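You operate a simulated robot arm through the tools that you are given. There is no shell and no other tool. Be economical: measure what you need, move in short steps, check, and stop when the job is done.

Carry out the task below with a simulated robot arm. There is one attempt and no reset: what you move stays moved.

TASK
Press the brass pin three two times.

Only the result counts: the job must be done as asked and must still hold three seconds after the hand-in. Knocking over, shifting, dropping, spilling or breaking anything else fails it.

THE ROBOT
A 6-joint arm with a two-finger parallel gripper on a trunk, on a base that drives. Base frame: it is fixed to the floor where the robot stands at the start and does not move with it; the origin is under the middle of the robot, x ahead of it, y to its left, z up; the surface under the hand at the start is at about z = 860. Units: mm, degrees, N and s.
With the tool pointing down near the work surface it reaches from about 320 to 700 mm from the robot's upright axis, wherever it stands. Its first joint turns from -166.0 to 166.0 degrees. Places, roughly: brass pin three [500, 0, 900]. Payload 4.1 kg.
The TCP is the grasp point between the finger pads, 23 mm short of the fingertips. In the tool frame z runs along the fingers and y along their closing line. The gripper opens to 94 mm. The fingers are 38 mm wide and 10 mm thick; the gripper's body (54 by 96 mm) begins 39 mm behind the TCP.
Orientation is that of the tool frame in the base frame, as a unit quaternion [x, y, z, w]. With the fingers straight down and closing along the base's y, the tool's x points along the base's -x, its y along +y and its z along -z.

THE INTERFACE
- The arm moves only by the tool apply_moves. Its argument "commands" is one flat list of numbers, 6 for each row, row after row: the shift along the tool's x, y, z in mm, then the turn, a rotation vector about the tool's x, y, z in rad. In form: [tx, ty, tz, rx, ry, rz, tx, ty, tz, rx, ry, rz, ...]. A call has 1 to 10 rows; each row shifts and turns the commanded pose from where the row before left it, along the tool's axes as they then stand. "gripper" is the opening, from 0 (shut) to 1 (fully open), set as the call begins (left out, the last holds). A row lasts 0.2 s, in which the tool goes at most 50 mm and 8.6 degrees; a call with a longer step from one row to the next is refused whole, and so is a gripper value outside its range. Where a pose cannot be reached the arm comes as near as it can. A force on the tool above 40 N (or 10 N above the force at the start of the call, whichever is more), or a blocked arm, ends the call early, and 0.2 s more pass. The fingers move at their own pace (about 45 mm/s each) and stop on an object; they squeeze with about 39 N. The grip force told is the motor's: it shows also when the fingers shut on nothing. Time passes only in rows, and 0.2 s behind the last, so rows that do not move let the fingers close. It gives the time, the measured TCP pose, the force on the tool (base axes), the opening and the grip force at its end, in the units of the frame above (readings bear some noise), with the torque about the TCP (base axes, N m) and any sound that the robot's microphone picked up, and new pictures: "views" is both (left out), scene, wrist or none.
- Cameras (640 x 400 px; columns grow to the right, rows downward): "scene" is now at [22.9, 147.7, 1486.7]; the picture's right is [-0.25, -0.97, 0.00], its down [-0.65, 0.17, -0.74] and it looks along [0.71, -0.18, -0.68] (base axes); focal length 252 px, centre (320, 200). "wrist" rides on the gripper at [86, 16, -74] in the tool frame; the picture's right is [-0.18, 0.98, 0.00], its down [-0.58, -0.11, -0.81] and it looks along [-0.79, -0.15, 0.59] (tool axes); focal length 243 px, centre (320, 200). There is no depth. A picture from a camera that has moved, and an enlarged one, comes with that camera's place and axes in the base frame and with its lens.
- lift_body(by): slides the trunk up (or, below 0, down) by that many mm; the arm and the scene camera ride with it, the base frame stays. It gives what a move gives, with no picture.
- steer(legs): drives the robot by 1 to 6 legs, each [ahead, turn to the left] in mm and degrees, along the robot's own axes; the way and the turn of a leg run together, so that a leg with both is an arc; at most 1500 mm and 180 degrees a leg. The arm and the cameras ride along, it lands a little off, and it stops where it bumps. It gives what a move gives, and a new picture of the scene camera.
- head_to(pan, tilt): turns the head with the scene camera to pan (to the left, within 155 degrees either way) and tilt (down, from -29 to 69), counted from straight ahead of the robot. It gives what a move gives, and a new picture of the scene camera.
- enlarge(camera, box): a new picture of the part [left, top, right, bottom] of that camera's present view, enlarged. It takes no simulated time.
- close_job(): hands the job in; it is judged then, once.

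Work in short steps. Places have to be worked out from the pictures, the camera data and where the tool is seen: move nearer, look again, correct. Check each grasp and each placing, and mend what went wrong. You have 120 turns and 260 pictures in all, those below and enlarged ones among them. Open the gripper and draw the arm clear of the work before you hand the job in, unless the task says otherwise; then end with one line.

The tools are called as a command line: name --argument value ..., lists and objects as JSON in quotes. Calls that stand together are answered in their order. apply_moves: Moves the arm, as the interface text tells. Its arguments: {"type":"object","properties":{"commands":{"type":"array","items":{"type":"number"}},"gripper":{"type":"number"},"views":{"type":"string","enum":["both","scene","wrist","none"]}},"required":["commands"]} The other tools are called the same way: lift_body (by) slides the trunk up or down; steer (legs) drives the base; head_to (pan, tilt) turns the head that bears the scene camera; enlarge (camera, box) takes an enlarged picture of a part of a camera's view; close_job () hands the job in.

At the start:

```text
clock: 0.0
tool_pos: [360.5, -24.7, 1206.1]
orientation: [0.0, 1.0, 0.0, 0.0]
wrist_force: [0.5, 0.6, 0.5]
wrist_torque: [-0.02, 0.02, -0.01]
width: 94.1
gripper_force: 0.1
trunk travel left (down, up): [-450.0, 140.0]
robot x, y, heading: [-1.4, 2.7, 0.0]
head pan, tilt: [-14.3, 42.5]
```

scene: 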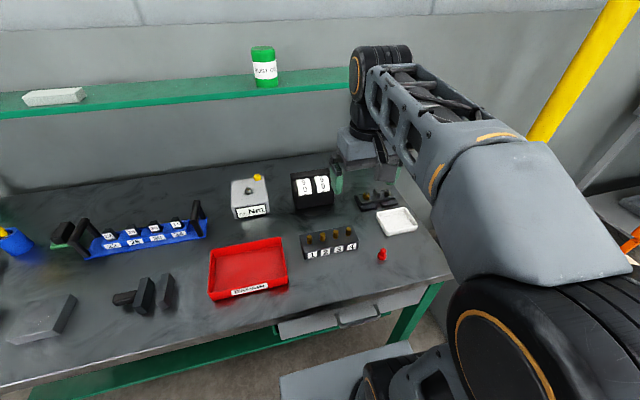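
wrist: 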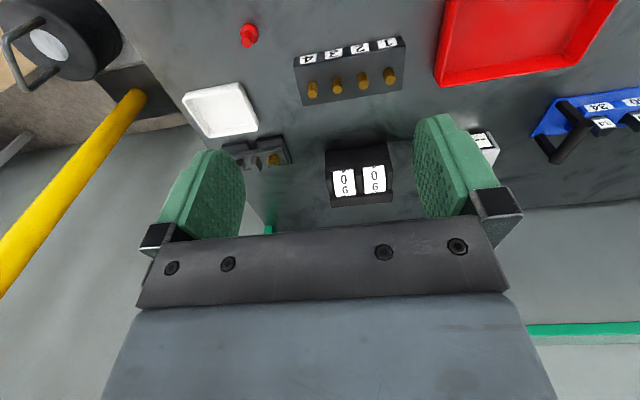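

The pin block with labels 1–4 is visible in both views. I'll enlarge it in both to locate pin 3.

enlarge --camera "scene" --box '[270, 160, 430, 280]'

enlarge --camera "wrist" --box '[270, 20, 430, 120]'

```text
3.33 times, centred on (350, 220) of scene
camera zoom: at [22.9, 147.7, 1486.7], right [-0.25, -0.97, 0.0], down [-0.65, 0.17, -0.74], along [0.71, -0.18, -0.68], focal length 841 px, centre (220, 133)
```

zoom: 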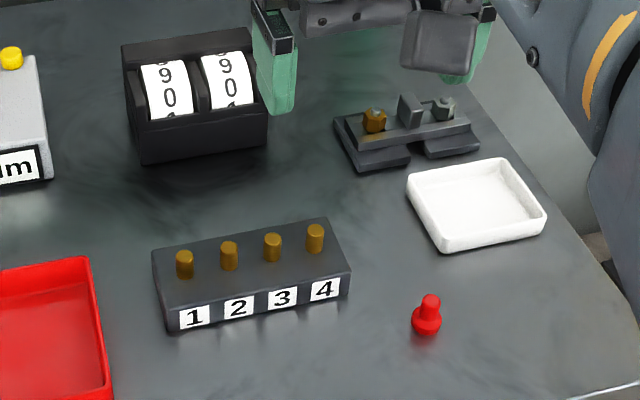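

```text
4.00 times, centred on (350, 70) of wrist
camera zoom: at [275.3, -6.9, 1278.3], right [0.18, 0.98, 0.0], down [0.58, -0.11, 0.81], along [0.79, -0.15, -0.59], focal length 970 px, centre (200, 720)
```

zoom: 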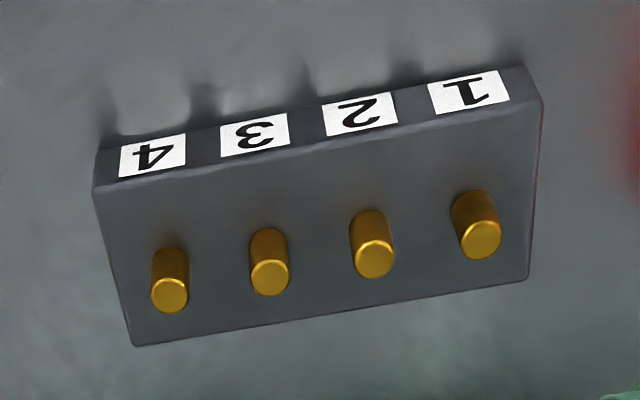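

Both rays meet at about (485, -17.5, 905) for the top of pin 3, and the pins sit about 40 mm apart. I'll shut the gripper and move to roughly 60 mm above it.

apply_moves --commands '[-20.8, 1.2, 36, 0, 0, 0, -20.8, 1.2, 36, 0, 0, 0, -20.8, 1.2, 36, 0, 0, 0, -20.8, 1.2, 36, 0, 0, 0, -20.8, 1.2, 36, 0, 0, 0, -20.8, 1.2, 36, 0, 0, 0, 0, 0, 0, 0, 0, 0, 0, 0, 0, 0, 0, 0]' --gripper 0

```text
clock: 1.8
tool_pos: [488.7, -19.0, 987.6]
orientation: [0.0, 1.0, 0.0, 0.001]
wrist_force: [0.2, 0.0, 0.3]
wrist_torque: [-0.01, 0.0, 0.01]
width: 0.1
gripper_force: 38.7
trunk travel left (down, up): [-450.0, 140.0]
robot x, y, heading: [-2.3, 1.9, 0.4]
head pan, tilt: [-14.3, 42.5]
camera scene: at [22.7, 147.7, 1486.7], right [-0.25, -0.97, 0.0], down [-0.65, 0.17, -0.74], along [0.71, -0.18, -0.68], focal length 252 px, centre (320, 200)
camera wrist: at [401.3, 0.1, 1059.9], right [0.18, 0.98, 0.0], down [0.58, -0.11, 0.81], along [0.79, -0.15, -0.59], focal length 243 px, centre (320, 200)
```

scene: 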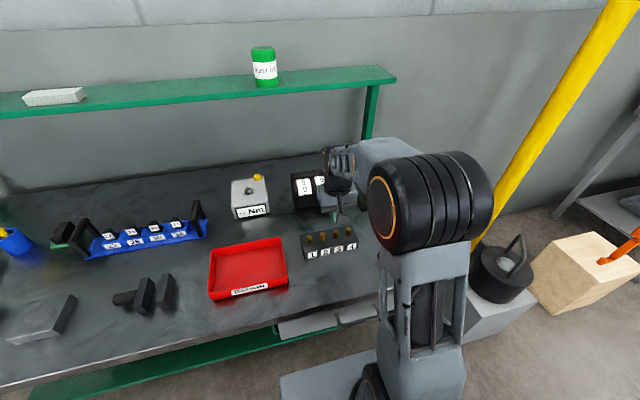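
wrist: 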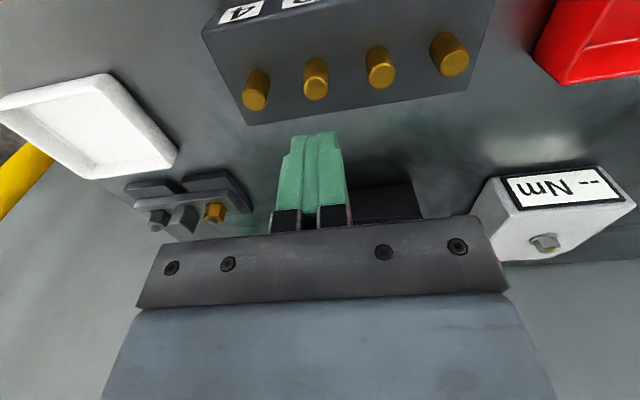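

From the new wrist view, pin 3's top is at about (486, -19), and the tool is at (488.7, -19). I'll go down to just above it and look.

apply_moves --commands '[1, 0, 16, 0, 0, 0, 1, 0, 16, 0, 0, 0, 0, 0, 16, 0, 0, 0, 0, 0, 0, 0, 0, 0]'

enlarge --camera "scene" --box '[280, 180, 400, 280]'

```text
clock: 2.8
tool_pos: [486.0, -17.1, 939.8]
orientation: [0.0, 1.0, 0.0, 0.0]
wrist_force: [0.7, 0.4, 0.8]
wrist_torque: [0.0, 0.0, 0.0]
width: 0.0
gripper_force: 39.4
trunk travel left (down, up): [-450.0, 140.0]
robot x, y, heading: [-1.8, 3.1, 0.3]
head pan, tilt: [-14.3, 42.5]
camera scene: at [22.9, 147.8, 1486.7], right [-0.25, -0.97, 0.0], down [-0.65, 0.17, -0.74], along [0.71, -0.18, -0.68], focal length 252 px, centre (320, 200)
camera wrist: at [399.4, 0.9, 1012.7], right [0.18, 0.98, 0.0], down [0.58, -0.11, 0.81], along [0.79, -0.15, -0.59], focal length 243 px, centre (320, 200)
```

scene: 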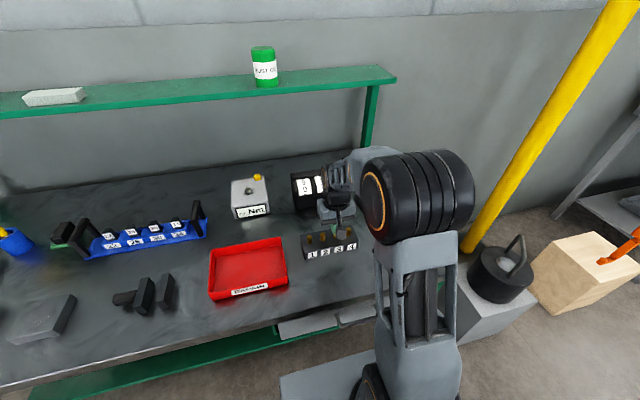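
wrist: 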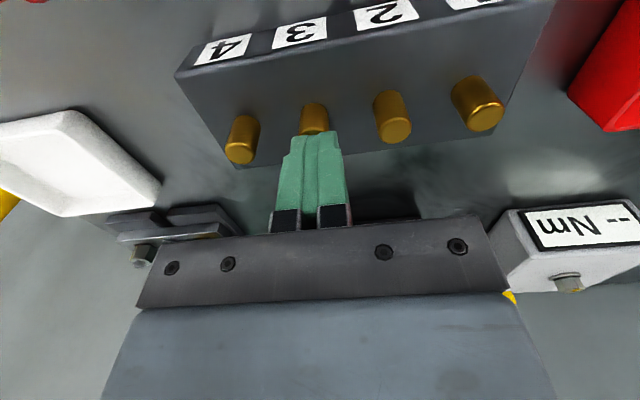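

```text
4.00 times, centred on (340, 230) of scene
camera zoom: at [22.9, 147.8, 1486.7], right [-0.25, -0.97, 0.0], down [-0.65, 0.17, -0.74], along [0.71, -0.18, -0.68], focal length 1009 px, centre (240, 80)
```

zoom: 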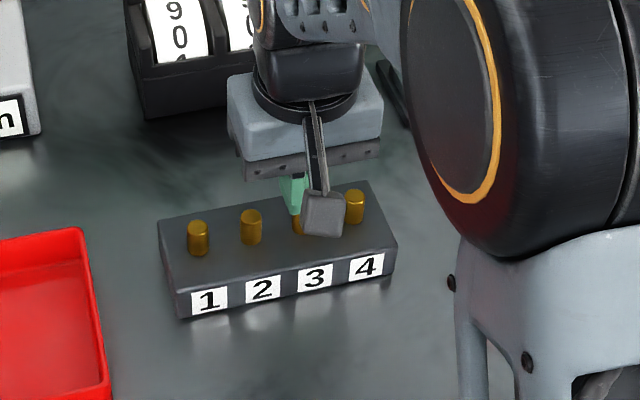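

The closed tips are centred over pin 3. I'll push down slowly, watching force and sound.

apply_moves --commands '[0, 0, 2, 0, 0, 0, 0, 0, 2, 0, 0, 0, 0, 0, 2, 0, 0, 0, 0, 0, 2, 0, 0, 0, 0, 0, 2, 0, 0, 0, 0, 0, 1, 0, 0, 0, 0, 0, 1, 0, 0, 0, 0, 0, 1, 0, 0, 0]' --views "wrist"

```text
clock: 4.6
tool_pos: [483.8, -16.9, 929.9]
orientation: [-0.001, 1.0, 0.0, 0.003]
wrist_force: [9.5, 0.0, 33.5]
wrist_torque: [-0.02, -0.02, -0.06]
width: 0.0
gripper_force: 39.4
trunk travel left (down, up): [-450.0, 140.0]
robot x, y, heading: [-0.5, 2.8, -0.0]
head pan, tilt: [-14.3, 42.5]
heard: click
camera wrist: at [397.7, 0.3, 1002.6], right [0.18, 0.98, 0.0], down [0.58, -0.11, 0.81], along [0.8, -0.15, -0.59], focal length 243 px, centre (320, 200)
```

wrist: 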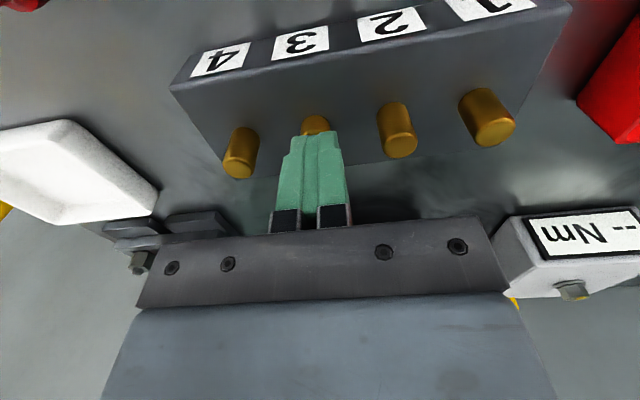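

I heard one click at about 33 N, so the first press is in. I'll lift well clear so the pin can reset, and check it.

apply_moves --commands '[0, 0, -5, 0, 0, 0, 0, 0, -8, 0, 0, 0, 0, 0, -8, 0, 0, 0, 0, 0, 0, 0, 0, 0, 0, 0, 0, 0, 0, 0]' --views "wrist"

```text
clock: 5.8
tool_pos: [484.6, -19.0, 948.9]
orientation: [0.0, 1.0, -0.001, 0.001]
wrist_force: [-0.8, 0.0, -0.5]
wrist_torque: [-0.01, -0.03, 0.01]
width: 0.0
gripper_force: 38.9
trunk travel left (down, up): [-450.0, 140.0]
robot x, y, heading: [-2.4, -0.2, -0.2]
head pan, tilt: [-14.3, 42.5]
camera wrist: at [398.6, -0.1, 1022.0], right [0.18, 0.98, 0.0], down [0.58, -0.11, 0.81], along [0.79, -0.15, -0.59], focal length 243 px, centre (320, 200)
```

wrist: 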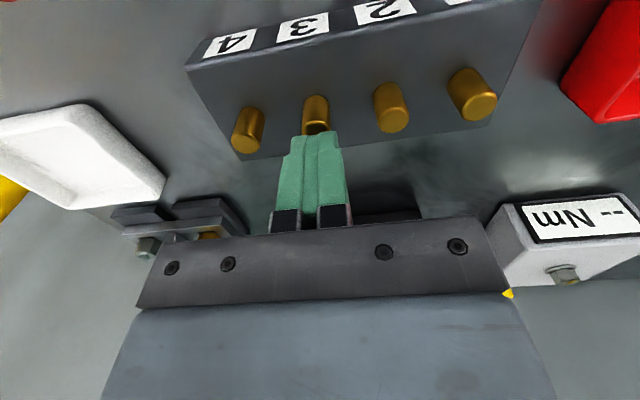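

The pin has risen again and no extra click was heard. Now the second press, to the same commanded depth.

apply_moves --commands '[0, 0, 5, 0, 0, 0, 0, 0, 5, 0, 0, 0, 0, 0, 3, 0, 0, 0, 0, 0, 2, 0, 0, 0, 0, 0, 2, 0, 0, 0, 0, 0, 2, 0, 0, 0, 0, 0, 1, 0, 0, 0, 0, 0, 1, 0, 0, 0]' --views "wrist"

```text
clock: 7.6
tool_pos: [484.9, -18.1, 929.4]
orientation: [0.0, 1.0, 0.0, 0.005]
wrist_force: [3.1, 3.1, 34.3]
wrist_torque: [0.03, 0.1, -0.05]
width: 0.2
gripper_force: 39.3
trunk travel left (down, up): [-450.0, 140.0]
robot x, y, heading: [-0.6, -1.1, 0.0]
head pan, tilt: [-14.3, 42.5]
heard: click
camera wrist: at [397.6, 0.3, 1002.6], right [0.18, 0.98, 0.0], down [0.58, -0.11, 0.81], along [0.8, -0.15, -0.59], focal length 243 px, centre (320, 200)
```

wrist: 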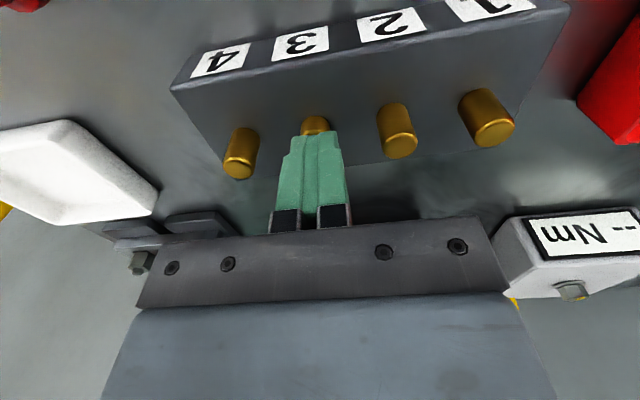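

I heard the second click. I'll lift straight up first, with the gripper still shut.

apply_moves --commands '[0, 0, -5, 0, 0, 0, 0, 0, -20, 0, 0, 0, 0, 0, -35, 0, 0, 0, 0, 0, -40, 0, 0, 0, 0, 0, -40, 0, 0, 0, 0, 0, -40, 0, 0, 0, 0, 0, 0, 0, 0, 0]' --views "none"

apply_moves --commands '[20, 0, -20, 0, 0, 0, 20, 0, -20, 0, 0, 0, 20, 0, -20, 0, 0, 0, 20, 0, 0, 0, 0, 0, 0, 0, 0, 0, 0, 0, 0, 0, 0, 0, 0, 0]' --gripper 1

```text
clock: 9.2
tool_pos: [484.1, -19.3, 1109.2]
orientation: [0.0, 1.0, 0.0, 0.0]
wrist_force: [-0.3, 0.2, -0.9]
wrist_torque: [0.02, -0.06, 0.0]
width: 0.0
gripper_force: 39.4
trunk travel left (down, up): [-450.0, 140.0]
robot x, y, heading: [2.7, 0.2, -0.1]
head pan, tilt: [-14.3, 42.5]
```

```text
clock: 10.6
tool_pos: [404.4, -19.8, 1167.8]
orientation: [0.0, 1.0, 0.0, 0.0]
wrist_force: [0.4, 0.5, -0.2]
wrist_torque: [0.02, 0.0, -0.03]
width: 94.1
gripper_force: 0.0
trunk travel left (down, up): [-450.0, 140.0]
robot x, y, heading: [-0.2, -0.4, -0.1]
head pan, tilt: [-14.3, 42.5]
camera scene: at [23.1, 147.7, 1486.7], right [-0.25, -0.97, 0.0], down [-0.65, 0.17, -0.74], along [0.71, -0.18, -0.68], focal length 252 px, centre (320, 200)
camera wrist: at [317.8, -1.3, 1241.4], right [0.18, 0.98, 0.0], down [0.58, -0.11, 0.81], along [0.79, -0.15, -0.59], focal length 243 px, centre (320, 200)
```

scene: 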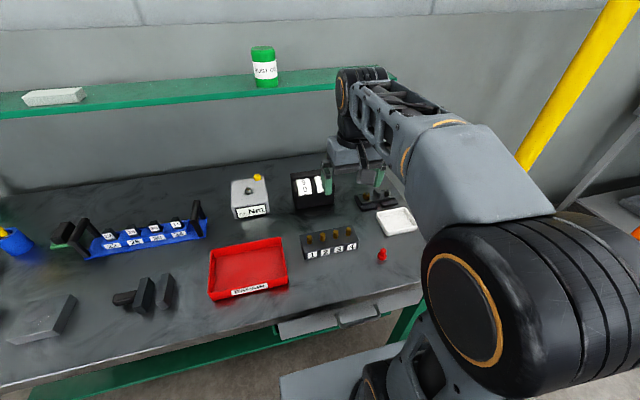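
wrist: 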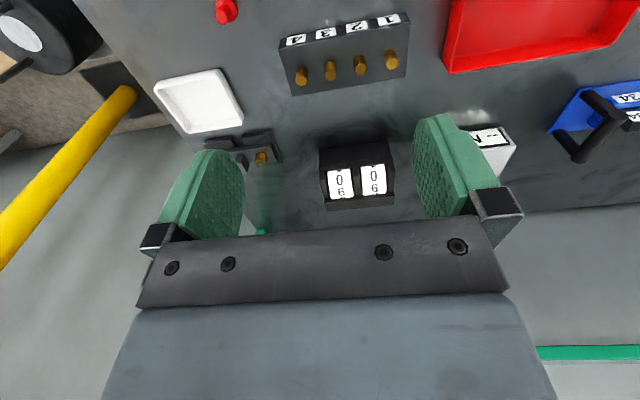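

Two clicks were heard, nothing else has moved, the gripper is open and the arm is clear. I'm handing in.

close_job

```text
The job is handed in.
```

I pressed brass pin three twice, with one click heard on each press. The pin came back up between presses, nothing else was moved, and the gripper was open and the arm clear at hand-in.
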